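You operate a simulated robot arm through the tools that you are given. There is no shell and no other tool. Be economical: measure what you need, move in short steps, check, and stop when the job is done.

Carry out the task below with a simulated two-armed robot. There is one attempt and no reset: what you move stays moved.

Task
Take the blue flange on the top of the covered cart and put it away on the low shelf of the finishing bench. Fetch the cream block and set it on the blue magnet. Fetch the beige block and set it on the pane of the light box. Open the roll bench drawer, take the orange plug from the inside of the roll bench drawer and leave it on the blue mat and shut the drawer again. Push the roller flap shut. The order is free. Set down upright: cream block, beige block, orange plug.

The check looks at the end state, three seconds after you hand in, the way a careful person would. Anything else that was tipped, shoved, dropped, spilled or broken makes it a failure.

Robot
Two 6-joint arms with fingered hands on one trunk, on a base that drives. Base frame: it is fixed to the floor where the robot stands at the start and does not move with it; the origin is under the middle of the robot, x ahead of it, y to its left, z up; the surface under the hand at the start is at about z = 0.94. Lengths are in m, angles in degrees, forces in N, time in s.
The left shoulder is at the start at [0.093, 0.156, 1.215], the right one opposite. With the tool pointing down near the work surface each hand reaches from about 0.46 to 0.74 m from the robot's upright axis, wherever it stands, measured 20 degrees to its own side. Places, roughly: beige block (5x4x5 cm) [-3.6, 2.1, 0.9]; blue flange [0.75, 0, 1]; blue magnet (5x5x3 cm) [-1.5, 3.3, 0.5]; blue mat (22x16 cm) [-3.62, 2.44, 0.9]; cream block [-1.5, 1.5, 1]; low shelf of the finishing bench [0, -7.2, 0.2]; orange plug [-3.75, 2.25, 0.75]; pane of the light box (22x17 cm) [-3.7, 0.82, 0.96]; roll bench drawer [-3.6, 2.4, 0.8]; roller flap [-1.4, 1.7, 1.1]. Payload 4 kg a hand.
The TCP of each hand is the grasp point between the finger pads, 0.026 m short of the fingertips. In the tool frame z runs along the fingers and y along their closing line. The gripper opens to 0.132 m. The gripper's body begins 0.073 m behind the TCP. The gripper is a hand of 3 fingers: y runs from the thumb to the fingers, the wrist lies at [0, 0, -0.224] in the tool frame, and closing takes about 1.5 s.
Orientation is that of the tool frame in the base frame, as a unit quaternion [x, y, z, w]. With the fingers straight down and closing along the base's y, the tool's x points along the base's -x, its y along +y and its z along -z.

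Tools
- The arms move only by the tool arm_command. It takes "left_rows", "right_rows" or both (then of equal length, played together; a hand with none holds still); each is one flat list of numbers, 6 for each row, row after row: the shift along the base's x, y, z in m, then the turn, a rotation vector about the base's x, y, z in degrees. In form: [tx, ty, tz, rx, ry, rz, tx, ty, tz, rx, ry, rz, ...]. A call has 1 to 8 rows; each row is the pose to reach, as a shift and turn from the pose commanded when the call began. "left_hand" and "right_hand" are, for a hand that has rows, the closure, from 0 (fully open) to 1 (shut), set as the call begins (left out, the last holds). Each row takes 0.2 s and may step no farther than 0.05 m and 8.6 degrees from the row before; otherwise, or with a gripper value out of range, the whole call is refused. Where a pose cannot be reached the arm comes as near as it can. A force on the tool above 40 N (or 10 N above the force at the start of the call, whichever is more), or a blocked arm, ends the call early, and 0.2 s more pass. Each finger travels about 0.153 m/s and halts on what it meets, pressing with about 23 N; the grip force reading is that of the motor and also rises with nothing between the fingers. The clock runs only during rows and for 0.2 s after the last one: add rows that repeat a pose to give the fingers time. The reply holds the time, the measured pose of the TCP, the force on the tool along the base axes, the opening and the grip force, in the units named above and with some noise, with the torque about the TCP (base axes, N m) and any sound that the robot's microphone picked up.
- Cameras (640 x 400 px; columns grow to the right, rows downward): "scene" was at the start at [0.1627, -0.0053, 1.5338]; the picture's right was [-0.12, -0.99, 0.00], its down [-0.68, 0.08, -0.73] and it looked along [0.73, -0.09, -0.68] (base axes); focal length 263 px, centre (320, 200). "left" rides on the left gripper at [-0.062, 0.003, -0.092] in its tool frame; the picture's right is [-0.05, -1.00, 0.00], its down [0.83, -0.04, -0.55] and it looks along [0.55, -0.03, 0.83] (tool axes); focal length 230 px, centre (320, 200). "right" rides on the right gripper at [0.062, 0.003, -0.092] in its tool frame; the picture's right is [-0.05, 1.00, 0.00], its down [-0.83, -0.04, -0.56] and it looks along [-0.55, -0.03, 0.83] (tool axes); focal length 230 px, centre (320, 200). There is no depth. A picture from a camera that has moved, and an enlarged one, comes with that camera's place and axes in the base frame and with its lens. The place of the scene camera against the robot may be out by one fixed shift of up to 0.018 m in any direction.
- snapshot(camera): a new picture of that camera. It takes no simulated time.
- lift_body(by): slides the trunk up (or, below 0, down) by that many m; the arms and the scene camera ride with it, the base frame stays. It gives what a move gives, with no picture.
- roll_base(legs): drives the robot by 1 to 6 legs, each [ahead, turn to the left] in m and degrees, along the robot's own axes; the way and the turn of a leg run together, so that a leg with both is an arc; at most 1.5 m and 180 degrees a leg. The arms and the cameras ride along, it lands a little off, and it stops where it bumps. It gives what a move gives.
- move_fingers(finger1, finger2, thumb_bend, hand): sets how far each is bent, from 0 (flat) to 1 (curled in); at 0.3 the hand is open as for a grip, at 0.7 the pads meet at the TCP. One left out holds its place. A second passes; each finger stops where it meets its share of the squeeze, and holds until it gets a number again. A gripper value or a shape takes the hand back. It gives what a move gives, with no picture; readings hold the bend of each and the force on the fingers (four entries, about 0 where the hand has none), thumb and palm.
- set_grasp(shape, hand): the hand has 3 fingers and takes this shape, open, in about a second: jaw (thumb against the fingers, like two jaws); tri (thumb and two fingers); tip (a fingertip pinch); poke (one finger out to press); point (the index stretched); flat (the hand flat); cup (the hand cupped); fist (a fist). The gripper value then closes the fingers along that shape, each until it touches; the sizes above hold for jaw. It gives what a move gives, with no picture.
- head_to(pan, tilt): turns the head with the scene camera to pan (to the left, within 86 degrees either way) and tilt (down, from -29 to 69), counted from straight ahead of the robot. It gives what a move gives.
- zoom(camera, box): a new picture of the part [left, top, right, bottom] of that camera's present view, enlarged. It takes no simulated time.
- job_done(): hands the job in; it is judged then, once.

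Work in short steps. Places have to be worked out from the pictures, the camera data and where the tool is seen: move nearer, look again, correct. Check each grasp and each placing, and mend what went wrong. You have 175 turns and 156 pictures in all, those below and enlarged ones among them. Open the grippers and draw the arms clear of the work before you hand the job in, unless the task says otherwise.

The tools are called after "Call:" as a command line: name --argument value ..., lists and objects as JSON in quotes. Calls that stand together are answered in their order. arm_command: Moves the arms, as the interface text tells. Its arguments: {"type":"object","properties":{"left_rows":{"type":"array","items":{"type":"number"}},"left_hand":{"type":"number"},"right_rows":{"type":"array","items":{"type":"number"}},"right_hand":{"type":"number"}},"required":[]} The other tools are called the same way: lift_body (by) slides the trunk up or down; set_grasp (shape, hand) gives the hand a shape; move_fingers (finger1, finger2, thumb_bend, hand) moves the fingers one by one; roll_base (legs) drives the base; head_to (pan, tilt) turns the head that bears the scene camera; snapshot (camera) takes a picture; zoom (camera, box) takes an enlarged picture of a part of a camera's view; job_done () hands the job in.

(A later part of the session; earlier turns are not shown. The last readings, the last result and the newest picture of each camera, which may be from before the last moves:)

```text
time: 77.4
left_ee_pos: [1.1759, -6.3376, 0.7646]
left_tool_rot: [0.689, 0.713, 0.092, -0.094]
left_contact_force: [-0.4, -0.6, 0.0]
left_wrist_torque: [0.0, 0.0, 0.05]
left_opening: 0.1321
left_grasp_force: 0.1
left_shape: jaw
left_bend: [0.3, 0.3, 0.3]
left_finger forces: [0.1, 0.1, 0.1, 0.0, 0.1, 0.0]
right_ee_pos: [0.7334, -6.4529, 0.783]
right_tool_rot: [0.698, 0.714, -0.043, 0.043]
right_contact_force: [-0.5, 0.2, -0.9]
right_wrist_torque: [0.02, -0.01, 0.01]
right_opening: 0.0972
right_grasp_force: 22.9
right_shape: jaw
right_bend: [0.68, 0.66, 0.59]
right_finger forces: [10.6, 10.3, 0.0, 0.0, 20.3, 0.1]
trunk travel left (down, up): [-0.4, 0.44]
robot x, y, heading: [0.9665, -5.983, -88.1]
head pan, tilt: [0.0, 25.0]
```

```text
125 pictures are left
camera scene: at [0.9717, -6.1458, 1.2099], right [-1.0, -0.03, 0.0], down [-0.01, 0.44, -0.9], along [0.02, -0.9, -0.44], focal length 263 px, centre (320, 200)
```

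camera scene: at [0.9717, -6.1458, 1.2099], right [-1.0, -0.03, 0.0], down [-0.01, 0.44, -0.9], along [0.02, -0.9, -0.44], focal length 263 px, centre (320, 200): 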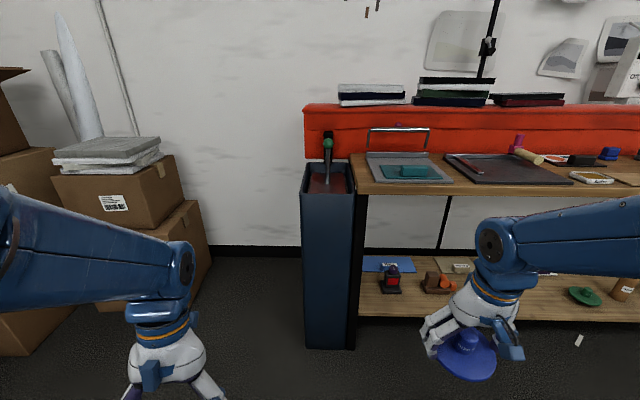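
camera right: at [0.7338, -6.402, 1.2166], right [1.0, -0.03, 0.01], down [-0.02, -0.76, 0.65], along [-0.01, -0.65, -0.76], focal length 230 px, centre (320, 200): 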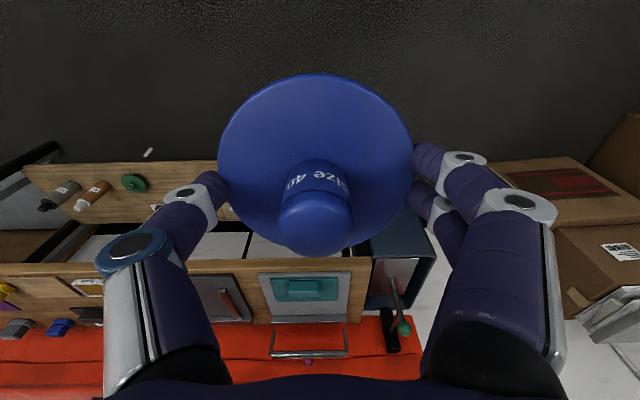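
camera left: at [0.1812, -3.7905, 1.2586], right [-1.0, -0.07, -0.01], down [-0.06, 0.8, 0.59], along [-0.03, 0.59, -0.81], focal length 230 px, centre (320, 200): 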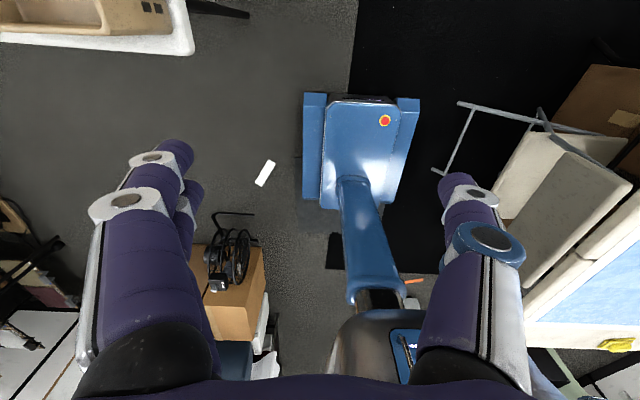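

Shelf surface is z≈0.2, front edge y≈-7.0; free spot at about (0.52, -7.08) between the stamp and the orange item. First I straighten both hands and move the left hand outward, out of the way.

Call:
arm_command --left_rows '[0.04, 0, 0, -5, 0, 0, 0.08, 0, 0, -10, 0, 0, 0.12, 0, 0, -15, 0, 0, 0.16, 0, 0, -15, 0, 0, 0.2, 0, 0.0, -15, 0, 0]' --right_rows '[0, 0, 0, 3, 0, 0, 0, 0, 0, 7, 0, 0, 0, 0, 0, 7, 0, 0, 0, 0, 0, 7, 0, 0, 0, 0, 0, 7, 0, 0]'

Call:
roll_base --legs '[[0, -24], [0.37, 0]]'

Call:
snapshot --camera "scene"

```text
time: 78.6
left_ee_pos: [1.3513, -6.4156, 0.7397]
left_tool_rot: [0.695, 0.719, -0.013, 0.009]
left_contact_force: [-0.8, -1.0, -0.2]
left_wrist_torque: [0.03, -0.01, 0.0]
left_opening: 0.1317
left_grasp_force: 0.0
left_shape: jaw
left_bend: [0.3, 0.3, 0.3]
left_finger forces: [0.0, 0.0, 0.1, 0.1, 0.0, 0.1]
left hand out of reach, approached as far as the arm can: row 1, 2, 3, 4, 5
right_ee_pos: [0.7339, -6.4535, 0.7913]
right_tool_rot: [0.698, 0.716, -0.006, 0.007]
right_contact_force: [0.0, -0.7, -0.1]
right_wrist_torque: [0.0, 0.01, 0.02]
right_opening: 0.0968
right_grasp_force: 23.0
right_shape: jaw
right_bend: [0.68, 0.66, 0.59]
right_finger forces: [10.7, 10.2, 0.0, 0.0, 20.4, 0.0]
trunk travel left (down, up): [-0.4, 0.44]
robot x, y, heading: [0.9659, -5.9852, -88.6]
head pan, tilt: [0.0, 25.0]
```

```text
time: 82.2
left_ee_pos: [1.0095, -6.8657, 0.7391]
left_tool_rot: [0.828, 0.561, -0.014, 0.007]
left_contact_force: [-0.4, -0.7, -0.1]
left_wrist_torque: [0.02, 0.02, -0.03]
left_opening: 0.1318
left_grasp_force: 0.0
left_shape: jaw
left_bend: [0.3, 0.3, 0.3]
left_finger forces: [0.1, 0.1, 0.0, 0.0, 0.0, 0.0]
right_ee_pos: [0.4299, -6.6531, 0.7903]
right_tool_rot: [0.83, 0.557, -0.007, 0.006]
right_contact_force: [0.0, -0.7, -1.1]
right_wrist_torque: [0.03, 0.0, -0.01]
right_opening: 0.0966
right_grasp_force: 23.2
right_shape: jaw
right_bend: [0.68, 0.66, 0.59]
right_finger forces: [10.6, 10.1, 0.1, 0.1, 20.1, 0.0]
trunk travel left (down, up): [-0.4, 0.44]
robot x, y, heading: [0.8293, -6.3153, -112.2]
head pan, tilt: [0.0, 25.0]
```

```text
124 pictures are left
camera scene: at [0.7675, -6.4656, 1.2097], right [-0.93, 0.37, 0.0], down [0.17, 0.41, -0.9], along [-0.34, -0.83, -0.44], focal length 263 px, centre (320, 200)
```

scene: 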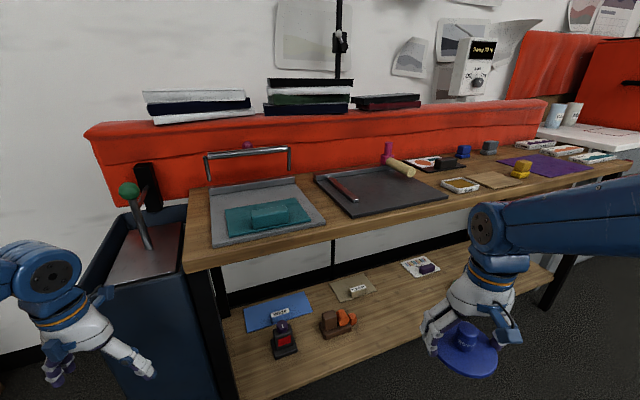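

Better free space lies right of the orange item, at about (0.23, -7.08). I check the space on my right (small black table) before moving there.

Call:
head_to --pan -60 --tilt 30

Call:
snapshot --camera "scene"

```text
time: 83.5
left_ee_pos: [1.0152, -6.8477, 0.7233]
left_tool_rot: [0.828, 0.561, 0.006, -0.006]
left_contact_force: [0.2, 0.4, -0.8]
left_wrist_torque: [-0.03, -0.03, 0.02]
left_opening: 0.1324
left_grasp_force: 0.0
left_shape: jaw
left_bend: [0.3, 0.3, 0.3]
left_finger forces: [0.1, 0.0, 0.0, 0.0, 0.0, 0.0]
right_ee_pos: [0.4361, -6.6401, 0.7949]
right_tool_rot: [0.83, 0.558, -0.009, 0.007]
right_contact_force: [0.4, 0.2, -0.1]
right_wrist_torque: [0.0, 0.02, -0.01]
right_opening: 0.0971
right_grasp_force: 22.8
right_shape: jaw
right_bend: [0.68, 0.66, 0.59]
right_finger forces: [10.7, 10.2, 0.0, 0.0, 20.2, 0.0]
trunk travel left (down, up): [-0.4, 0.44]
robot x, y, heading: [0.831, -6.3142, -111.8]
head pan, tilt: [-60.0, 30.0]
```

```text
123 pictures are left
camera scene: at [0.713, -6.392, 1.2028], right [-0.14, 0.99, 0.02], down [0.5, 0.09, -0.86], along [-0.85, -0.11, -0.51], focal length 263 px, centre (320, 200)
```

scene: 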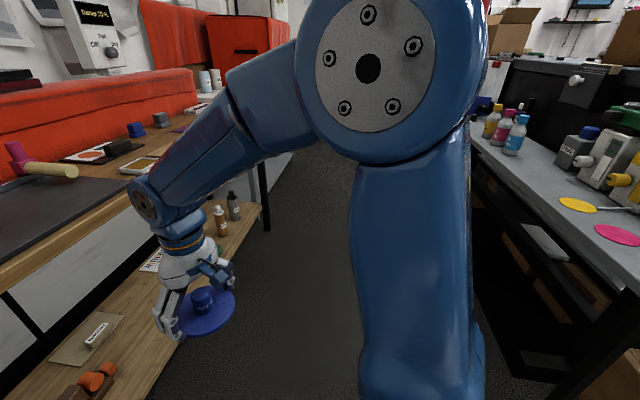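

There is a 1 m aisle between bench and the black table, so I can move along. I go to about (0.65, -6.5), heading about -107.

Call:
roll_base --legs '[[0, -20], [0.27, 0], [0, 25]]'

Call:
head_to --pan -15 --tilt 30

Call:
snapshot --camera "scene"

```text
time: 85.6
left_ee_pos: [0.8002, -6.888, 0.7447]
left_tool_rot: [0.918, 0.397, -0.007, 0.0]
left_contact_force: [2.0, 22.7, 7.6]
left_wrist_torque: [-3.07, 0.63, -0.86]
left_opening: 0.1322
left_grasp_force: 0.0
left_shape: jaw
left_bend: [0.3, 0.3, 0.3]
left_finger forces: [0.0, 0.0, 0.0, 0.0, 0.0, 0.1]
right_ee_pos: [0.3345, -6.4944, 0.8085]
right_tool_rot: [0.914, 0.403, -0.029, 0.015]
right_contact_force: [0.1, -0.9, -0.3]
right_wrist_torque: [0.04, 0.01, 0.0]
right_opening: 0.0968
right_grasp_force: 22.6
right_shape: jaw
right_bend: [0.68, 0.66, 0.59]
right_finger forces: [10.8, 10.4, 0.0, 0.0, 20.5, 0.0]
trunk travel left (down, up): [-0.4, 0.44]
robot x, y, heading: [0.8109, -6.3409, -132.7]
head pan, tilt: [-60.0, 30.0]
stopped in leg 2: the force on the tool passed its limit at 125 N (the readings are from after the stop); the commanded pose is now the measured one
```

```text
time: 86.7
left_ee_pos: [0.7999, -6.8879, 0.7445]
left_tool_rot: [0.918, 0.397, -0.009, 0.002]
left_contact_force: [9.7, 34.9, 11.6]
left_wrist_torque: [-4.64, 1.54, -1.01]
left_opening: 0.1321
left_grasp_force: 0.0
left_shape: jaw
left_bend: [0.3, 0.3, 0.3]
left_finger forces: [0.1, 0.0, 0.0, 0.0, 0.0, 0.1]
right_ee_pos: [0.335, -6.4954, 0.809]
right_tool_rot: [0.915, 0.403, -0.028, 0.015]
right_contact_force: [0.0, 0.1, 0.2]
right_wrist_torque: [0.07, -0.03, 0.03]
right_opening: 0.0967
right_grasp_force: 23.1
right_shape: jaw
right_bend: [0.68, 0.66, 0.59]
right_finger forces: [10.8, 10.4, 0.0, 0.0, 20.4, 0.1]
trunk travel left (down, up): [-0.4, 0.44]
robot x, y, heading: [0.8135, -6.339, -132.5]
head pan, tilt: [-15.0, 30.0]
```

```text
122 pictures are left
camera scene: at [0.717, -6.3959, 1.2078], right [-0.53, 0.85, -0.01], down [0.41, 0.25, -0.88], along [-0.74, -0.47, -0.48], focal length 263 px, centre (320, 200)
```

scene: 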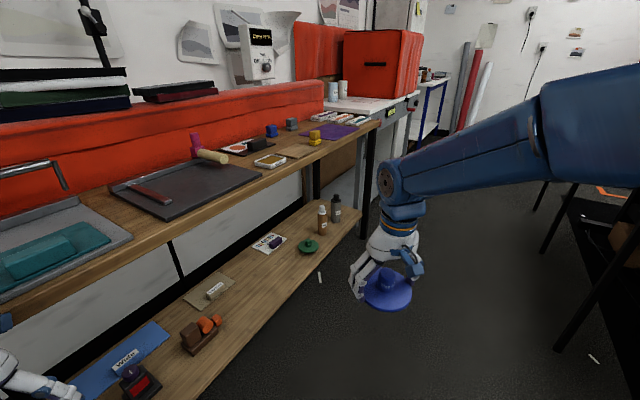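

The left hand bumped against the bench front. I pull it back toward the robot right away and look at what it touched.

Call:
arm_command --left_rows '[0, 0.03, 0, 0, 0, 0, 0.02, 0.07, 0, 0, 0, 0, 0.04, 0.11, 0, 0, 0, 0, 0.04, 0.11, 0, 0, 0, 0]'

Call:
roll_base --legs '[[-0.12, 0], [0, 20]]'

Call:
head_to --pan 12 --tilt 35

Call:
snapshot --camera "scene"

```text
time: 87.7
left_ee_pos: [0.7775, -6.8017, 0.6825]
left_tool_rot: [0.917, 0.399, 0.001, -0.006]
left_contact_force: [-0.3, 0.2, -0.7]
left_wrist_torque: [0.03, -0.03, 0.0]
left_opening: 0.1321
left_grasp_force: 0.2
left_shape: jaw
left_bend: [0.3, 0.3, 0.3]
left_finger forces: [0.0, 0.0, 0.0, 0.1, 0.0, 0.0]
left hand out of reach, approached as far as the arm can: row 1, 2, 3, 4
right_ee_pos: [0.3304, -6.5024, 0.7899]
right_tool_rot: [0.915, 0.403, -0.005, 0.003]
right_contact_force: [0.1, -0.1, -1.9]
right_wrist_torque: [0.04, -0.02, -0.02]
right_opening: 0.0971
right_grasp_force: 22.6
right_shape: jaw
right_bend: [0.68, 0.66, 0.59]
right_finger forces: [10.9, 10.3, 0.0, 0.0, 20.4, 0.0]
trunk travel left (down, up): [-0.4, 0.44]
robot x, y, heading: [0.8122, -6.3408, -132.6]
head pan, tilt: [-15.0, 30.0]
```

```text
time: 90.1
left_ee_pos: [1.0144, -6.6961, 0.6814]
left_tool_rot: [0.837, 0.548, 0.001, -0.006]
left_contact_force: [-0.4, -0.2, 0.0]
left_wrist_torque: [-0.01, 0.04, 0.02]
left_opening: 0.1321
left_grasp_force: 0.1
left_shape: jaw
left_bend: [0.3, 0.3, 0.3]
left_finger forces: [0.0, 0.0, 0.1, 0.0, 0.1, 0.0]
right_ee_pos: [0.4929, -6.5694, 0.7968]
right_tool_rot: [0.833, 0.554, -0.008, 0.007]
right_contact_force: [0.7, 0.4, -0.6]
right_wrist_torque: [-0.02, 0.01, -0.02]
right_opening: 0.0969
right_grasp_force: 22.7
right_shape: jaw
right_bend: [0.68, 0.66, 0.59]
right_finger forces: [10.6, 10.1, 0.0, 0.1, 20.2, 0.0]
trunk travel left (down, up): [-0.4, 0.44]
robot x, y, heading: [0.8903, -6.2511, -113.3]
head pan, tilt: [-15.0, 30.0]
```

```text
time: 91.0
left_ee_pos: [1.0193, -6.6758, 0.6733]
left_tool_rot: [0.836, 0.548, 0.018, -0.016]
left_contact_force: [0.7, 0.5, 0.3]
left_wrist_torque: [0.03, -0.04, 0.04]
left_opening: 0.132
left_grasp_force: 0.0
left_shape: jaw
left_bend: [0.3, 0.3, 0.3]
left_finger forces: [0.0, 0.0, 0.1, 0.0, 0.0, 0.0]
right_ee_pos: [0.5003, -6.5532, 0.7826]
right_tool_rot: [0.833, 0.553, 0.01, -0.004]
right_contact_force: [-0.3, 0.8, -0.4]
right_wrist_torque: [0.0, -0.02, -0.01]
right_opening: 0.0968
right_grasp_force: 23.0
right_shape: jaw
right_bend: [0.68, 0.66, 0.59]
right_finger forces: [10.7, 10.3, 0.0, 0.1, 20.3, 0.1]
trunk travel left (down, up): [-0.4, 0.44]
robot x, y, heading: [0.892, -6.2512, -112.9]
head pan, tilt: [12.0, 35.0]
```

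```text
121 pictures are left
camera scene: at [0.8433, -6.4009, 1.1942], right [-0.98, 0.19, 0.0], down [0.12, 0.58, -0.81], along [-0.15, -0.79, -0.59], focal length 263 px, centre (320, 200)
```

scene: 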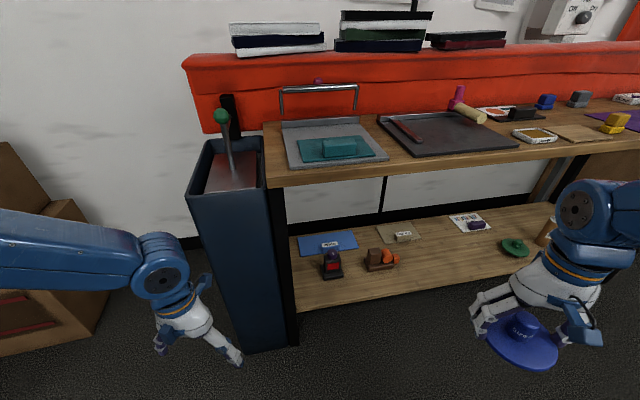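

Nothing was displaced. I'll instead approach with the robot facing left of the target (heading ≈ -60°) so that the left arm stays off the bench: turn left, back up along the aisle.

Call:
roll_base --legs '[[0, 143], [-0.33, 0]]'

Call:
lift_body --by -0.4

Call:
roll_base --legs '[[0, -50]]'

Call:
head_to --pan -55 --tilt 30

Call:
snapshot --camera "scene"

```text
time: 98.4
left_ee_pos: [1.0314, -5.8404, 0.6614]
left_tool_rot: [-0.256, 0.966, 0.005, -0.034]
left_contact_force: [-1.5, 0.6, -0.3]
left_wrist_torque: [-0.01, -0.06, 0.03]
left_opening: 0.1321
left_grasp_force: 0.1
left_shape: jaw
left_bend: [0.3, 0.3, 0.3]
left_finger forces: [0.0, 0.1, 0.0, 0.0, 0.0, 0.0]
right_ee_pos: [1.3701, -6.2474, 0.7824]
right_tool_rot: [-0.262, 0.965, -0.002, -0.011]
right_contact_force: [-0.9, -0.5, -0.5]
right_wrist_torque: [0.02, -0.03, 0.0]
right_opening: 0.0968
right_grasp_force: 22.5
right_shape: jaw
right_bend: [0.68, 0.66, 0.6]
right_finger forces: [11.2, 10.7, 0.0, 0.1, 21.2, 0.0]
trunk travel left (down, up): [-0.4, 0.44]
robot x, y, heading: [0.8567, -6.2832, 28.5]
head pan, tilt: [12.0, 35.0]
stopped in leg 2: the robot was blocked; the commanded pose is now the measured one
```

```text
time: 102.2
left_ee_pos: [1.0208, -5.8511, 0.2703]
left_tool_rot: [-0.254, 0.967, 0.007, -0.02]
left_contact_force: [0.4, 0.6, -0.2]
left_wrist_torque: [0.03, 0.02, -0.01]
left_opening: 0.132
left_grasp_force: 0.0
left_shape: jaw
left_bend: [0.3, 0.3, 0.3]
left_finger forces: [0.0, 0.1, 0.0, 0.0, 0.0, 0.0]
right_ee_pos: [1.3542, -6.2569, 0.3929]
right_tool_rot: [-0.263, 0.965, 0.002, 0.0]
right_contact_force: [0.1, 1.1, -0.8]
right_wrist_torque: [0.0, -0.04, -0.01]
right_opening: 0.0967
right_grasp_force: 23.1
right_shape: jaw
right_bend: [0.68, 0.66, 0.6]
right_finger forces: [11.2, 10.7, 0.1, 0.0, 21.1, 0.1]
trunk travel left (down, up): [0.0, 0.84]
robot x, y, heading: [0.8614, -6.2857, 28.6]
head pan, tilt: [12.0, 35.0]
```

```text
time: 105.1
left_ee_pos: [1.2968, -6.1346, 0.2716]
left_tool_rot: [0.185, 0.983, 0.015, -0.015]
left_contact_force: [0.0, -0.9, 0.2]
left_wrist_torque: [0.02, 0.05, 0.0]
left_opening: 0.1319
left_grasp_force: 0.2
left_shape: jaw
left_bend: [0.3, 0.3, 0.3]
left_finger forces: [0.0, 0.0, 0.0, 0.0, 0.0, 0.0]
right_ee_pos: [1.192, -6.65, 0.393]
right_tool_rot: [0.177, 0.984, 0.002, 0.002]
right_contact_force: [-0.6, -0.4, -0.1]
right_wrist_torque: [0.01, -0.03, -0.04]
right_opening: 0.0965
right_grasp_force: 22.7
right_shape: jaw
right_bend: [0.68, 0.66, 0.6]
right_finger forces: [11.1, 10.3, 0.1, 0.0, 20.8, 0.0]
trunk travel left (down, up): [0.0, 0.84]
robot x, y, heading: [0.8628, -6.2801, -22.4]
head pan, tilt: [12.0, 35.0]
```

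```text
time: 106.5
left_ee_pos: [1.2919, -6.1353, 0.2765]
left_tool_rot: [0.185, 0.983, 0.014, -0.007]
left_contact_force: [-0.3, -0.8, -0.2]
left_wrist_torque: [0.02, 0.0, 0.03]
left_opening: 0.1322
left_grasp_force: 0.0
left_shape: jaw
left_bend: [0.3, 0.3, 0.3]
left_finger forces: [0.1, 0.1, 0.0, 0.0, 0.0, 0.0]
right_ee_pos: [1.1838, -6.6477, 0.3991]
right_tool_rot: [0.178, 0.984, 0.001, 0.006]
right_contact_force: [0.1, -0.1, -0.8]
right_wrist_torque: [0.06, 0.0, 0.0]
right_opening: 0.0965
right_grasp_force: 22.7
right_shape: jaw
right_bend: [0.68, 0.66, 0.6]
right_finger forces: [11.1, 10.3, 0.0, 0.1, 20.8, 0.1]
trunk travel left (down, up): [0.0, 0.84]
robot x, y, heading: [0.8635, -6.2817, -22.2]
head pan, tilt: [-55.0, 30.0]
```

```text
120 pictures are left
camera scene: at [0.9407, -6.3882, 0.8027], right [-0.98, -0.22, 0.02], down [-0.12, 0.49, -0.86], along [0.18, -0.84, -0.51], focal length 263 px, centre (320, 200)
```

scene: 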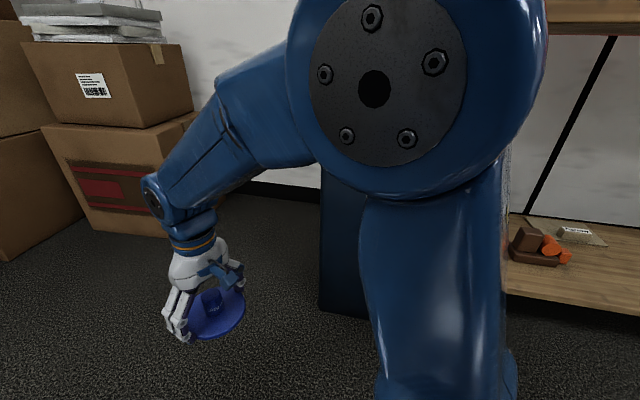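

The reverse was blocked by something behind. The left wrist camera looks back at the robot; I use it to see what is there.

Call:
snapshot --camera "left"

Call:
snapshot --camera "right"

```text
119 pictures are left
camera left: at [1.3514, -6.1567, 0.3685], right [-0.31, -0.95, -0.03], down [-0.79, 0.24, 0.57], along [-0.53, 0.2, -0.82], focal length 230 px, centre (320, 200)
```

left: 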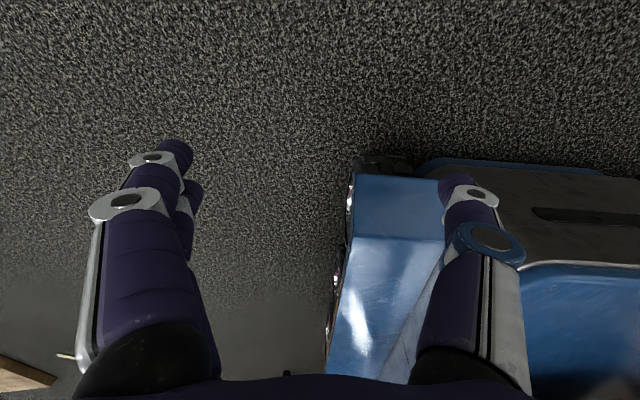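

```text
118 pictures are left
camera right: at [1.1255, -6.6221, 0.4892], right [0.4, 0.92, 0.0], down [0.76, -0.33, 0.56], along [0.52, -0.22, -0.83], focal length 230 px, centre (320, 200)
```

right: 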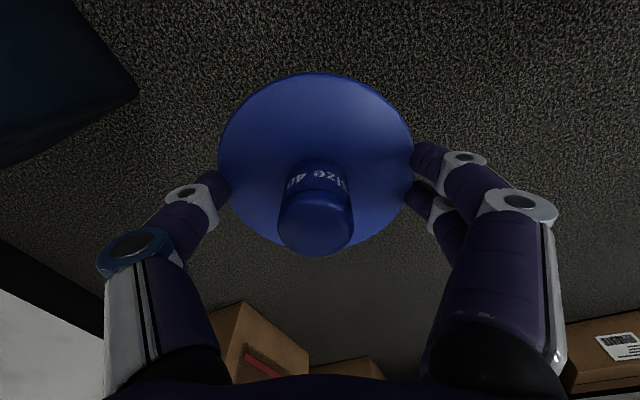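

I can't see it; I'll change the plan: place the flange in the free front strip at about (0.54, -7.06), which I can reach from straight ahead. Turn to face the bench and advance a little.

Call:
roll_base --legs '[[0, -66]]'

Call:
head_to --pan 0 --tilt 30

Call:
snapshot --camera "scene"

```text
time: 110.0
left_ee_pos: [1.1569, -6.6249, 0.2775]
left_tool_rot: [0.702, 0.712, 0.016, 0.002]
left_contact_force: [0.1, 0.5, -0.4]
left_wrist_torque: [-0.01, 0.0, 0.01]
left_opening: 0.132
left_grasp_force: 0.1
left_shape: jaw
left_bend: [0.3, 0.3, 0.3]
left_finger forces: [0.1, 0.0, 0.0, 0.0, 0.1, 0.0]
right_ee_pos: [0.6404, -6.7187, 0.4001]
right_tool_rot: [0.697, 0.717, -0.004, 0.007]
right_contact_force: [-0.8, 0.4, -0.2]
right_wrist_torque: [-0.02, 0.04, -0.04]
right_opening: 0.0967
right_grasp_force: 23.1
right_shape: jaw
right_bend: [0.68, 0.66, 0.6]
right_finger forces: [10.8, 10.2, 0.0, 0.1, 20.2, 0.0]
trunk travel left (down, up): [0.0, 0.84]
robot x, y, heading: [0.8665, -6.2779, -90.3]
head pan, tilt: [-55.0, 30.0]
```

```text
time: 111.3
left_ee_pos: [1.1548, -6.6161, 0.2759]
left_tool_rot: [0.702, 0.712, 0.018, 0.0]
left_contact_force: [0.4, 0.1, -0.6]
left_wrist_torque: [0.01, 0.01, -0.02]
left_opening: 0.1319
left_grasp_force: 0.2
left_shape: jaw
left_bend: [0.3, 0.3, 0.3]
left_finger forces: [0.0, 0.0, 0.0, 0.0, 0.1, 0.1]
right_ee_pos: [0.6417, -6.7104, 0.3926]
right_tool_rot: [0.696, 0.718, 0.005, 0.0]
right_contact_force: [-0.4, 0.5, -0.7]
right_wrist_torque: [-0.01, -0.02, 0.01]
right_opening: 0.0965
right_grasp_force: 23.4
right_shape: jaw
right_bend: [0.68, 0.66, 0.6]
right_finger forces: [10.8, 10.5, 0.1, 0.1, 20.5, 0.0]
trunk travel left (down, up): [0.0, 0.84]
robot x, y, heading: [0.864, -6.2803, -90.4]
head pan, tilt: [0.0, 30.0]
```

```text
117 pictures are left
camera scene: at [0.8661, -6.4309, 0.802], right [-1.0, 0.01, 0.0], down [0.0, 0.52, -0.86], along [0.0, -0.86, -0.52], focal length 263 px, centre (320, 200)
```

scene: 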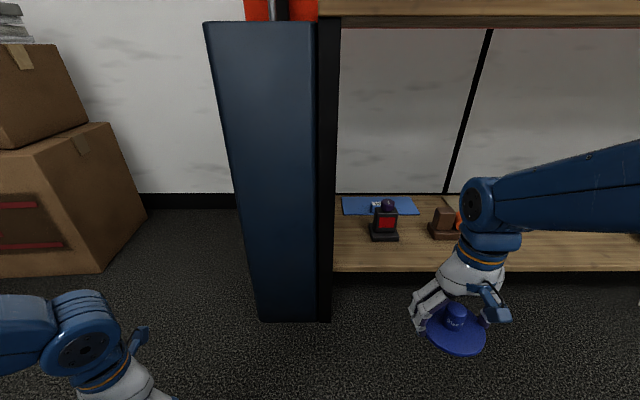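

Clear view: shelf front y≈-7.017, stamp right edge x≈0.59, brown item left edge x≈0.48, both starting at y≈-7.15. I move the base 0.2 m forward, then bring the hand in over the shelf.

Call:
roll_base --legs '[[0.2, 0]]'

Call:
arm_command --right_rows '[-0.03, 0, 0, 0, 0, 0, -0.06, 0, 0, 0, 0, 0, -0.09, -0.02, -0.01, 0, 0, 0, -0.11, -0.05, -0.02, 0, 0, 0, -0.11, -0.09, -0.03, 0, 0, 0, -0.11, -0.12, -0.04, 0, 0, 0, -0.11, -0.12, -0.04, 0, 0, 0]'

Call:
snapshot --camera "scene"

```text
time: 112.9
left_ee_pos: [1.153, -6.8207, 0.2773]
left_tool_rot: [0.702, 0.712, 0.02, -0.001]
left_contact_force: [0.4, 1.1, 0.7]
left_wrist_torque: [-0.02, -0.03, -0.01]
left_opening: 0.1319
left_grasp_force: 0.1
left_shape: jaw
left_bend: [0.3, 0.3, 0.3]
left_finger forces: [0.0, 0.1, 0.0, 0.0, 0.0, 0.1]
right_ee_pos: [0.6405, -6.9139, 0.3926]
right_tool_rot: [0.697, 0.717, 0.004, -0.001]
right_contact_force: [-0.1, -0.3, 0.1]
right_wrist_torque: [-0.01, 0.0, -0.03]
right_opening: 0.0968
right_grasp_force: 22.7
right_shape: jaw
right_bend: [0.68, 0.66, 0.6]
right_finger forces: [10.8, 10.4, 0.0, 0.1, 20.5, 0.0]
trunk travel left (down, up): [0.0, 0.84]
robot x, y, heading: [0.8671, -6.4844, -90.0]
head pan, tilt: [0.0, 30.0]
```

```text
time: 114.5
left_ee_pos: [1.1527, -6.8091, 0.2722]
left_tool_rot: [0.701, 0.712, 0.028, -0.008]
left_contact_force: [-0.1, 0.3, 0.3]
left_wrist_torque: [0.0, 0.02, 0.04]
left_opening: 0.1319
left_grasp_force: 0.0
left_shape: jaw
left_bend: [0.3, 0.3, 0.3]
left_finger forces: [0.0, 0.0, 0.0, 0.0, 0.0, 0.0]
right_ee_pos: [0.5328, -7.0296, 0.3595]
right_tool_rot: [0.697, 0.717, -0.002, 0.006]
right_contact_force: [0.1, -0.2, -2.0]
right_wrist_torque: [0.01, 0.0, -0.02]
right_opening: 0.0967
right_grasp_force: 23.1
right_shape: jaw
right_bend: [0.68, 0.66, 0.6]
right_finger forces: [10.8, 10.2, 0.0, 0.1, 20.5, 0.0]
right hand out of reach, approached as far as the arm can: row 1, 2
trunk travel left (down, up): [0.0, 0.84]
robot x, y, heading: [0.8648, -6.487, -90.5]
head pan, tilt: [0.0, 30.0]
```

```text
116 pictures are left
camera scene: at [0.8651, -6.6357, 0.802], right [-1.0, 0.01, 0.0], down [0.0, 0.52, -0.86], along [0.0, -0.86, -0.52], focal length 263 px, centre (320, 200)
```

scene: 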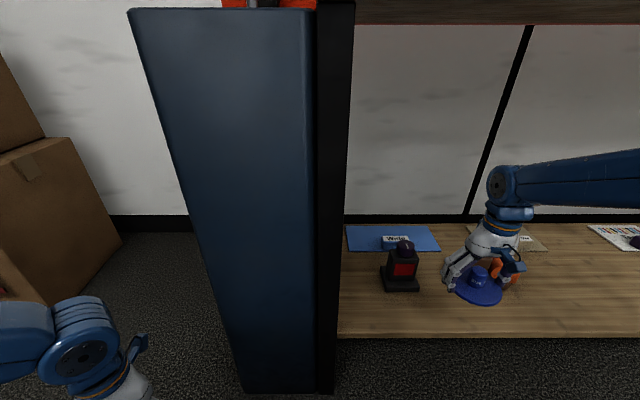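

Aligned. I move 4 cm further in and lower to just above the shelf.

Call:
arm_command --right_rows '[0, -0.02, -0.02, 0, 0, 0, 0, -0.04, -0.045, 0, 0, 0, 0, -0.043, -0.07, 0, 0, 0, 0, -0.043, -0.09, 0, 0, 0, 0, -0.043, -0.095, 0, 0, 0]'

Call:
zoom --camera "scene" --box '[360, 200, 560, 350]'

Call:
snapshot --camera "right"

```text
time: 115.7
left_ee_pos: [1.1529, -6.8083, 0.2743]
left_tool_rot: [0.701, 0.713, 0.025, -0.007]
left_contact_force: [0.2, 0.5, -1.0]
left_wrist_torque: [0.0, 0.0, 0.01]
left_opening: 0.1319
left_grasp_force: 0.0
left_shape: jaw
left_bend: [0.3, 0.3, 0.3]
left_finger forces: [0.0, 0.0, 0.0, 0.0, 0.0, 0.0]
right_ee_pos: [0.5304, -7.0726, 0.2719]
right_tool_rot: [0.697, 0.717, -0.006, 0.008]
right_contact_force: [2.2, 3.9, 29.5]
right_wrist_torque: [0.09, -0.08, -0.01]
right_opening: 0.0963
right_grasp_force: 23.3
right_shape: jaw
right_bend: [0.69, 0.67, 0.6]
right_finger forces: [11.8, 10.7, 0.0, 0.0, 20.1, 0.0]
trunk travel left (down, up): [0.0, 0.84]
robot x, y, heading: [0.8663, -6.4837, -90.4]
head pan, tilt: [0.0, 30.0]
```

```text
2.67 times, centred on (460, 275) of scene
camera zoom: at [0.8665, -6.633, 0.8032], right [-1.0, 0.01, 0.0], down [0.0, 0.51, -0.86], along [-0.01, -0.86, -0.51], focal length 702 px, centre (-53, 0)
```

zoom: 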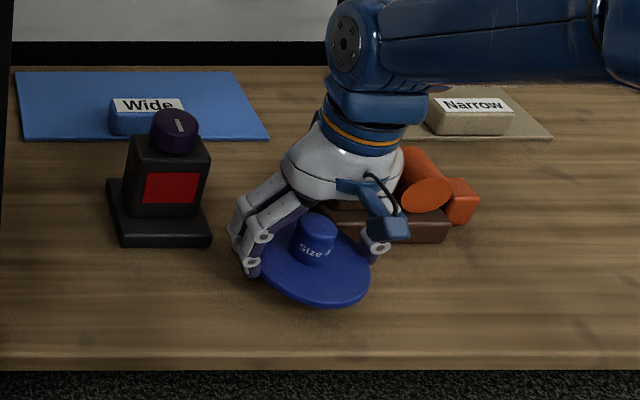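

```text
114 pictures are left
camera right: at [0.5304, -7.0081, 0.3614], right [1.0, -0.02, 0.0], down [-0.02, -0.82, 0.57], along [-0.01, -0.57, -0.82], focal length 230 px, centre (320, 200)
```

right: 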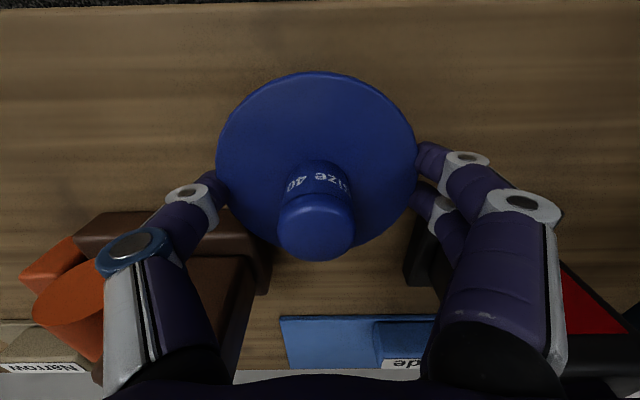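

Disc contacts the shelf (29 N up, near-zero torque) at TCP z=0.272. The brown item is close behind, so I lift 1 cm, shift 1.5 cm toward the front, and set it down again.

Call:
arm_command --right_rows '[0, 0, 0.012, 0, 0, 0, 0.003, 0.015, 0.012, 0, 0, 0, 0.003, 0.015, 0.006, 0, 0, 0, 0.003, 0.015, 0.002, 0, 0, 0, 0.003, 0.015, 0.002, 0, 0, 0]'

Call:
zoom --camera "scene" --box '[360, 200, 560, 350]'

```text
time: 116.9
left_ee_pos: [1.1521, -6.8089, 0.2739]
left_tool_rot: [0.701, 0.712, 0.026, -0.008]
left_contact_force: [0.4, 0.6, 0.1]
left_wrist_torque: [0.0, 0.0, -0.01]
left_opening: 0.1322
left_grasp_force: 0.0
left_shape: jaw
left_bend: [0.3, 0.3, 0.3]
left_finger forces: [0.0, 0.0, 0.1, 0.1, 0.0, 0.0]
right_ee_pos: [0.5344, -7.056, 0.2708]
right_tool_rot: [0.697, 0.717, -0.004, 0.006]
right_contact_force: [0.4, 7.0, 26.2]
right_wrist_torque: [0.12, -0.01, -0.02]
right_opening: 0.096
right_grasp_force: 23.0
right_shape: jaw
right_bend: [0.69, 0.68, 0.6]
right_finger forces: [11.5, 10.0, 0.1, 0.0, 20.4, 0.0]
trunk travel left (down, up): [0.0, 0.84]
robot x, y, heading: [0.8626, -6.4857, -90.3]
head pan, tilt: [0.0, 30.0]
```

```text
2.67 times, centred on (460, 275) of scene
camera zoom: at [0.8663, -6.6333, 0.8028], right [-1.0, 0.01, 0.0], down [0.0, 0.51, -0.86], along [-0.01, -0.86, -0.51], focal length 702 px, centre (-53, 0)
```

zoom: 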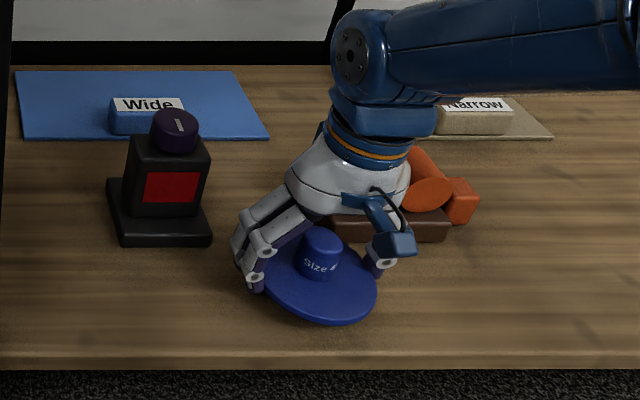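

It now stands clear of the brown item. I open the hand, lift straight up and back out.

Call:
arm_command --right_rows '[0, 0, 0.001, 0, 0, 0, 0, 0, 0.001, 0, 0, 0, 0, 0, 0.002, 0, 0, 0, 0, 0, 0.002, 0, 0, 0]' --right_hand 0

Call:
arm_command --right_rows '[0, 0, 0.03, 0, 0, 0, 0, 0, 0.06, 0, 0, 0, 0, 0, 0.1, 0, 0, 0, 0, 0.03, 0.12, 0, 0, 0, 0, 0.07, 0.12, 0, 0, 0, 0.03, 0.11, 0.12, 0, 0, 0, 0.06, 0.14, 0.12, 0, 0, 0]'

Call:
snapshot --camera "scene"

```text
time: 117.9
left_ee_pos: [1.152, -6.8095, 0.2721]
left_tool_rot: [0.701, 0.712, 0.029, -0.008]
left_contact_force: [-0.6, -0.4, -0.5]
left_wrist_torque: [-0.01, 0.03, 0.01]
left_opening: 0.132
left_grasp_force: 0.0
left_shape: jaw
left_bend: [0.3, 0.3, 0.3]
left_finger forces: [0.0, 0.1, 0.0, 0.0, 0.0, 0.0]
right_ee_pos: [0.5316, -7.0538, 0.2669]
right_tool_rot: [0.697, 0.717, -0.003, 0.005]
right_contact_force: [1.2, 0.2, -0.9]
right_wrist_torque: [0.01, 0.02, 0.0]
right_opening: 0.1318
right_grasp_force: 0.0
right_shape: jaw
right_bend: [0.3, 0.3, 0.3]
right_finger forces: [0.0, 0.0, 0.0, 0.0, 0.1, 0.0]
trunk travel left (down, up): [0.0, 0.84]
robot x, y, heading: [0.8673, -6.4858, -90.3]
head pan, tilt: [0.0, 30.0]
```

```text
time: 119.5
left_ee_pos: [1.1516, -6.8087, 0.2708]
left_tool_rot: [0.702, 0.712, 0.028, -0.008]
left_contact_force: [-0.9, -0.1, -0.2]
left_wrist_torque: [0.01, -0.05, -0.03]
left_opening: 0.132
left_grasp_force: 0.0
left_shape: jaw
left_bend: [0.3, 0.3, 0.3]
left_finger forces: [0.0, 0.0, 0.1, 0.0, 0.1, 0.0]
right_ee_pos: [0.5921, -6.9158, 0.3855]
right_tool_rot: [0.696, 0.718, -0.001, 0.004]
right_contact_force: [-0.3, 0.0, -1.3]
right_wrist_torque: [0.02, 0.0, 0.01]
right_opening: 0.132
right_grasp_force: 0.2
right_shape: jaw
right_bend: [0.3, 0.3, 0.3]
right_finger forces: [0.0, 0.0, 0.1, 0.1, 0.0, 0.0]
trunk travel left (down, up): [0.0, 0.84]
robot x, y, heading: [0.8605, -6.4814, -90.5]
head pan, tilt: [0.0, 30.0]
```

```text
112 pictures are left
camera scene: at [0.865, -6.6358, 0.8019], right [-1.0, 0.0, 0.0], down [0.0, 0.52, -0.86], along [0.0, -0.86, -0.52], focal length 263 px, centre (320, 200)
```

scene: 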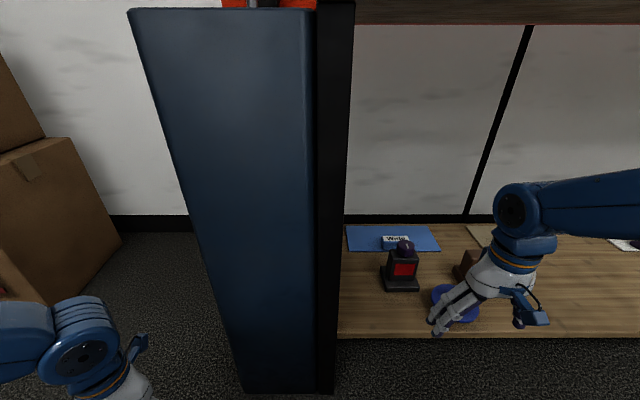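

Flange stands on the shelf. I back out and raise the trunk again.

Call:
roll_base --legs '[[-0.45, 0]]'

Call:
lift_body --by 0.75

Call:
snapshot --camera "scene"

```text
time: 122.2
left_ee_pos: [1.155, -6.3547, 0.273]
left_tool_rot: [0.698, 0.715, 0.027, -0.008]
left_contact_force: [0.4, -0.8, -0.3]
left_wrist_torque: [0.0, 0.0, -0.02]
left_opening: 0.132
left_grasp_force: 0.0
left_shape: jaw
left_bend: [0.3, 0.3, 0.3]
left_finger forces: [0.1, 0.0, 0.0, 0.0, 0.0, 0.1]
right_ee_pos: [0.5957, -6.4662, 0.3872]
right_tool_rot: [0.693, 0.721, -0.002, 0.004]
right_contact_force: [0.7, 0.0, 0.3]
right_wrist_torque: [-0.01, 0.0, 0.01]
right_opening: 0.1318
right_grasp_force: 0.1
right_shape: jaw
right_bend: [0.3, 0.3, 0.3]
right_finger forces: [0.1, 0.0, 0.0, 0.0, 0.1, 0.0]
trunk travel left (down, up): [0.0, 0.84]
robot x, y, heading: [0.8688, -6.0292, -89.6]
head pan, tilt: [0.0, 30.0]
```

```text
refused: 0.75 is not a number from -0.4 to 0.4
```

```text
111 pictures are left
camera scene: at [0.8668, -6.1825, 0.802], right [-1.0, 0.0, 0.0], down [0.0, 0.52, -0.86], along [0.0, -0.86, -0.52], focal length 263 px, centre (320, 200)
```

scene: 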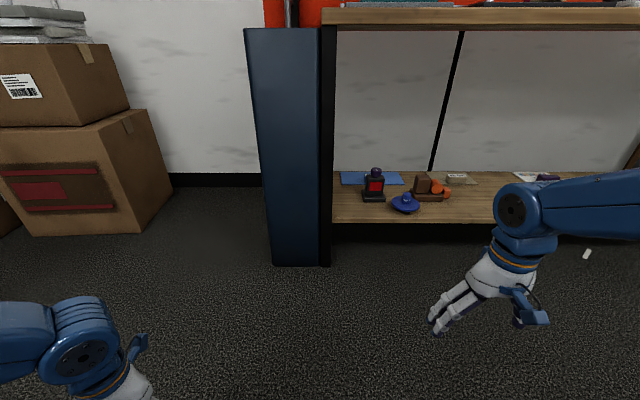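

Flange is placed well. I raise the trunk in two steps and start back along the way I came.

Call:
lift_body --by 0.4

Call:
lift_body --by 0.4

Call:
roll_base --legs '[[0, 150], [1.1, 0], [0, 30]]'

Call:
snapshot --camera "scene"

```text
time: 126.0
left_ee_pos: [1.1525, -6.3408, 0.6647]
left_tool_rot: [0.698, 0.714, 0.041, -0.021]
left_contact_force: [-0.4, -0.2, 0.5]
left_wrist_torque: [0.01, 0.01, 0.01]
left_opening: 0.1323
left_grasp_force: 0.0
left_shape: jaw
left_bend: [0.3, 0.3, 0.3]
left_finger forces: [0.0, 0.0, 0.0, 0.1, 0.1, 0.1]
right_ee_pos: [0.5966, -6.4559, 0.7738]
right_tool_rot: [0.693, 0.721, 0.014, -0.01]
right_contact_force: [-0.6, 0.5, -0.4]
right_wrist_torque: [0.01, 0.02, 0.04]
right_opening: 0.1318
right_grasp_force: 0.1
right_shape: jaw
right_bend: [0.3, 0.3, 0.3]
right_finger forces: [0.0, 0.0, 0.0, 0.0, 0.1, 0.0]
trunk travel left (down, up): [-0.4, 0.44]
robot x, y, heading: [0.8647, -6.0294, -89.9]
head pan, tilt: [0.0, 30.0]
```

```text
time: 129.9
left_ee_pos: [1.1513, -6.3405, 1.0621]
left_tool_rot: [0.698, 0.714, 0.046, -0.026]
left_contact_force: [0.9, 0.0, 0.0]
left_wrist_torque: [0.0, 0.0, -0.01]
left_opening: 0.1316
left_grasp_force: 0.0
left_shape: jaw
left_bend: [0.3, 0.3, 0.3]
left_finger forces: [0.1, 0.0, 0.0, 0.0, 0.1, 0.0]
right_ee_pos: [0.5971, -6.4551, 1.168]
right_tool_rot: [0.692, 0.722, 0.02, -0.017]
right_contact_force: [0.3, 0.0, 0.1]
right_wrist_torque: [0.0, -0.01, 0.0]
right_opening: 0.132
right_grasp_force: 0.1
right_shape: jaw
right_bend: [0.3, 0.3, 0.3]
right_finger forces: [0.1, 0.0, 0.1, 0.0, 0.0, 0.0]
trunk travel left (down, up): [-0.8, 0.04]
robot x, y, heading: [0.865, -6.03, -89.9]
head pan, tilt: [0.0, 30.0]
```

```text
time: 139.1
left_ee_pos: [0.9241, -5.3524, 1.0776]
left_tool_rot: [-0.52, 0.854, 0.014, -0.013]
left_contact_force: [1.0, -1.0, 0.4]
left_wrist_torque: [0.06, 0.03, 0.0]
left_opening: 0.132
left_grasp_force: 0.1
left_shape: jaw
left_bend: [0.3, 0.3, 0.3]
left_finger forces: [0.0, 0.0, 0.0, 0.1, 0.1, 0.0]
right_ee_pos: [1.4478, -5.537, 1.1669]
right_tool_rot: [-0.52, 0.853, -0.025, -0.038]
right_contact_force: [0.3, 2.4, 1.4]
right_wrist_torque: [-0.07, 0.04, 0.02]
right_opening: 0.1318
right_grasp_force: 0.1
right_shape: jaw
right_bend: [0.3, 0.3, 0.3]
right_finger forces: [0.0, 0.0, 0.0, 0.1, 0.0, 0.0]
trunk travel left (down, up): [-0.8, 0.04]
robot x, y, heading: [1.0328, -5.7376, 62.8]
head pan, tilt: [0.0, 30.0]
stopped in leg 2: the robot was blocked; the commanded pose is now the measured one
```

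```text
110 pictures are left
camera scene: at [1.0884, -5.6214, 1.6058], right [0.89, -0.46, 0.0], down [-0.22, -0.44, -0.87], along [0.4, 0.77, -0.49], focal length 263 px, centre (320, 200)
```

scene: 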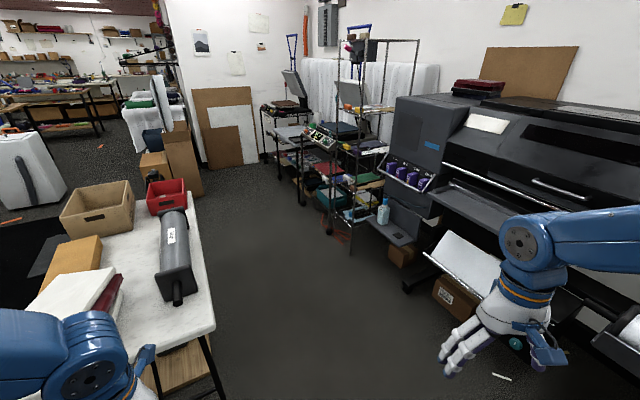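

The drive stopped early though nothing is visible in front. I look down near the base, then retry.

Call:
head_to --pan 0 --tilt 69

Call:
snapshot --camera "scene"

Call:
snapshot --camera "left"

```text
time: 140.2
left_ee_pos: [0.9345, -5.3319, 1.0709]
left_tool_rot: [-0.527, 0.849, 0.012, -0.021]
left_contact_force: [-0.7, -0.1, -0.2]
left_wrist_torque: [0.03, -0.05, -0.02]
left_opening: 0.1318
left_grasp_force: 0.0
left_shape: jaw
left_bend: [0.3, 0.3, 0.3]
left_finger forces: [0.0, 0.0, 0.1, 0.1, 0.1, 0.1]
right_ee_pos: [1.4516, -5.5317, 1.1486]
right_tool_rot: [-0.519, 0.851, -0.039, -0.061]
right_contact_force: [-0.6, -1.0, 1.4]
right_wrist_torque: [0.05, -0.01, -0.01]
right_opening: 0.1321
right_grasp_force: 0.0
right_shape: jaw
right_bend: [0.3, 0.3, 0.3]
right_finger forces: [0.0, 0.0, 0.0, 0.1, 0.0, 0.1]
trunk travel left (down, up): [-0.8, 0.04]
robot x, y, heading: [1.0283, -5.7412, 62.8]
head pan, tilt: [0.0, 68.8]
```

```text
109 pictures are left
camera scene: at [1.089, -5.6244, 1.5521], right [0.89, -0.46, 0.0], down [-0.43, -0.83, -0.35], along [0.16, 0.31, -0.94], focal length 263 px, centre (320, 200)
```

scene: 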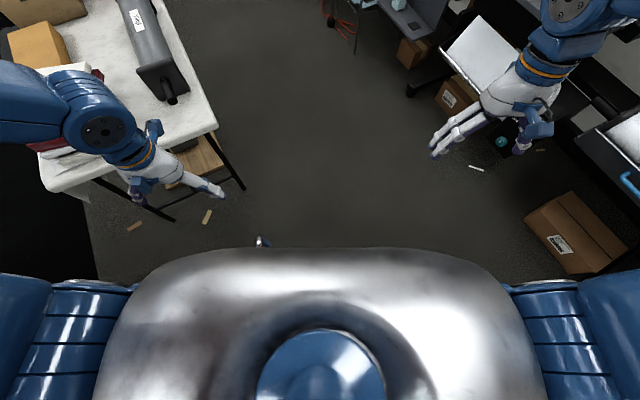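

```text
108 pictures are left
camera left: at [0.9633, -5.275, 1.1621], right [0.92, -0.4, -0.05], down [-0.3, -0.76, 0.57], along [-0.26, -0.51, -0.82], focal length 230 px, centre (320, 200)
```

left: 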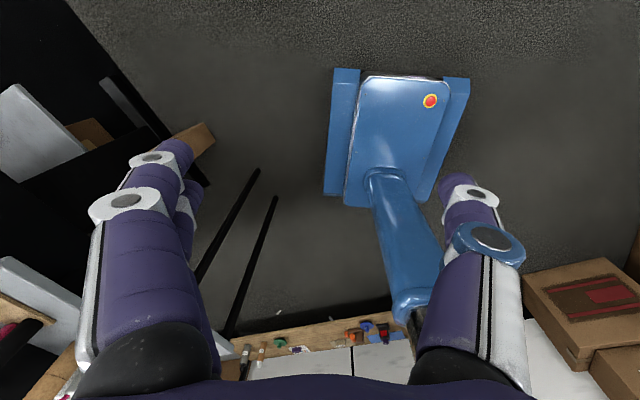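

Nothing lies near the base. I retry the drive in a smaller step.

Call:
head_to --pan 0 --tilt 30

Call:
roll_base --legs '[[0.4, 0]]'

```text
time: 141.2
left_ee_pos: [0.9386, -5.3229, 1.067]
left_tool_rot: [-0.528, 0.849, 0.011, -0.025]
left_contact_force: [-0.6, 0.6, -0.3]
left_wrist_torque: [-0.01, 0.03, 0.01]
left_opening: 0.1321
left_grasp_force: 0.0
left_shape: jaw
left_bend: [0.3, 0.3, 0.3]
left_finger forces: [0.0, 0.0, 0.0, 0.0, 0.0, 0.0]
right_ee_pos: [1.4578, -5.5226, 1.1436]
right_tool_rot: [-0.519, 0.851, -0.043, -0.066]
right_contact_force: [0.3, 0.1, 0.0]
right_wrist_torque: [-0.02, -0.03, -0.01]
right_opening: 0.1319
right_grasp_force: 0.1
right_shape: jaw
right_bend: [0.3, 0.3, 0.3]
right_finger forces: [0.0, 0.0, 0.0, 0.1, 0.0, 0.1]
trunk travel left (down, up): [-0.8, 0.04]
robot x, y, heading: [1.0339, -5.7362, 62.8]
head pan, tilt: [0.0, 30.0]
```

```text
time: 143.7
left_ee_pos: [1.1226, -4.9648, 1.0688]
left_tool_rot: [-0.528, 0.849, 0.011, -0.025]
left_contact_force: [1.1, -0.3, -0.2]
left_wrist_torque: [0.01, -0.03, 0.01]
left_opening: 0.1321
left_grasp_force: 0.1
left_shape: jaw
left_bend: [0.3, 0.3, 0.3]
left_finger forces: [0.0, 0.1, 0.1, 0.0, 0.0, 0.0]
right_ee_pos: [1.6425, -5.1631, 1.1461]
right_tool_rot: [-0.52, 0.851, -0.041, -0.064]
right_contact_force: [-0.4, 0.6, 0.3]
right_wrist_torque: [0.02, -0.01, -0.03]
right_opening: 0.132
right_grasp_force: 0.0
right_shape: jaw
right_bend: [0.3, 0.3, 0.3]
right_finger forces: [0.1, 0.0, 0.0, 0.1, 0.0, 0.0]
trunk travel left (down, up): [-0.8, 0.04]
robot x, y, heading: [1.2166, -5.3781, 62.7]
head pan, tilt: [0.0, 30.0]
```

That worked. I continue up the corridor.

Call:
roll_base --legs '[[0.42, 0], [0, 26], [1.5, 0]]'

Call:
snapshot --camera "scene"

```text
time: 154.9
left_ee_pos: [1.1103, -3.1633, 1.0672]
left_tool_rot: [0.736, -0.677, -0.008, 0.027]
left_contact_force: [0.2, -0.9, -0.2]
left_wrist_torque: [0.04, 0.01, -0.02]
left_opening: 0.132
left_grasp_force: 0.2
left_shape: jaw
left_bend: [0.3, 0.3, 0.3]
left_finger forces: [0.1, 0.0, 0.1, 0.1, 0.0, 0.0]
right_ee_pos: [1.662, -3.1149, 1.1303]
right_tool_rot: [0.715, -0.691, 0.078, 0.073]
right_contact_force: [0.1, 0.1, 0.4]
right_wrist_torque: [0.0, 0.02, 0.0]
right_opening: 0.132
right_grasp_force: 0.1
right_shape: jaw
right_bend: [0.3, 0.3, 0.3]
right_finger forces: [0.0, 0.0, 0.0, 0.0, 0.1, 0.0]
trunk travel left (down, up): [-0.8, 0.04]
robot x, y, heading: [1.399, -3.4823, 91.7]
head pan, tilt: [0.0, 30.0]
```

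```text
107 pictures are left
camera scene: at [1.3915, -3.306, 1.6019], right [1.0, 0.03, 0.0], down [0.02, -0.52, -0.86], along [-0.03, 0.86, -0.52], focal length 263 px, centre (320, 200)
```

scene: 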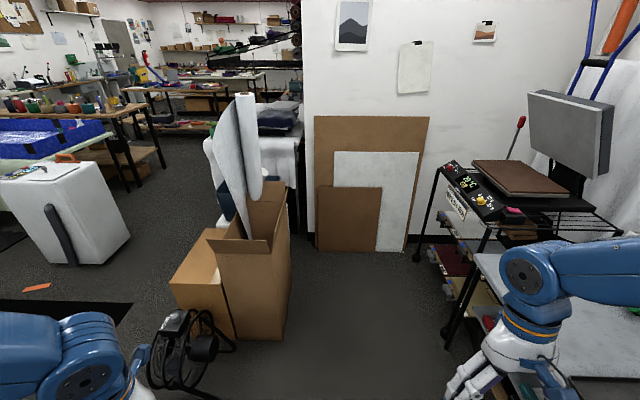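

Turn left and go back west past the table, then turn up the first aisle.

Call:
roll_base --legs '[[0, 82], [1.4, 0], [0, -82]]'

Call:
snapshot --camera "scene"

```text
time: 160.8
left_ee_pos: [0.9109, -3.7163, 1.0752]
left_tool_rot: [1.0, 0.0, 0.004, 0.026]
left_contact_force: [0.3, -0.1, 0.1]
left_wrist_torque: [0.04, 0.03, -0.01]
left_opening: 0.1318
left_grasp_force: 0.2
left_shape: jaw
left_bend: [0.3, 0.3, 0.3]
left_finger forces: [0.0, 0.0, 0.1, 0.0, 0.0, 0.0]
right_ee_pos: [0.9766, -3.1761, 1.1052]
right_tool_rot: [0.986, -0.04, 0.163, -0.004]
right_contact_force: [0.3, -0.3, 1.1]
right_wrist_torque: [0.0, -0.01, 0.05]
right_opening: 0.1321
right_grasp_force: 0.1
right_shape: jaw
right_bend: [0.3, 0.3, 0.3]
right_finger forces: [0.0, 0.1, 0.1, 0.0, 0.0, 0.1]
trunk travel left (down, up): [-0.8, 0.04]
robot x, y, heading: [1.2376, -3.4646, 177.2]
head pan, tilt: [0.0, 30.0]
stopped in leg 2: the robot was blocked; the commanded pose is now the measured one
```

```text
106 pictures are left
camera scene: at [1.0873, -3.4537, 1.6038], right [0.05, 1.0, 0.0], down [0.5, -0.02, -0.86], along [-0.86, 0.04, -0.5], focal length 263 px, centre (320, 200)
```

scene: 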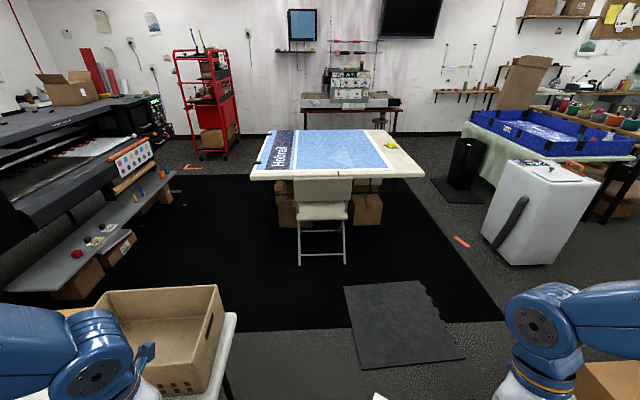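

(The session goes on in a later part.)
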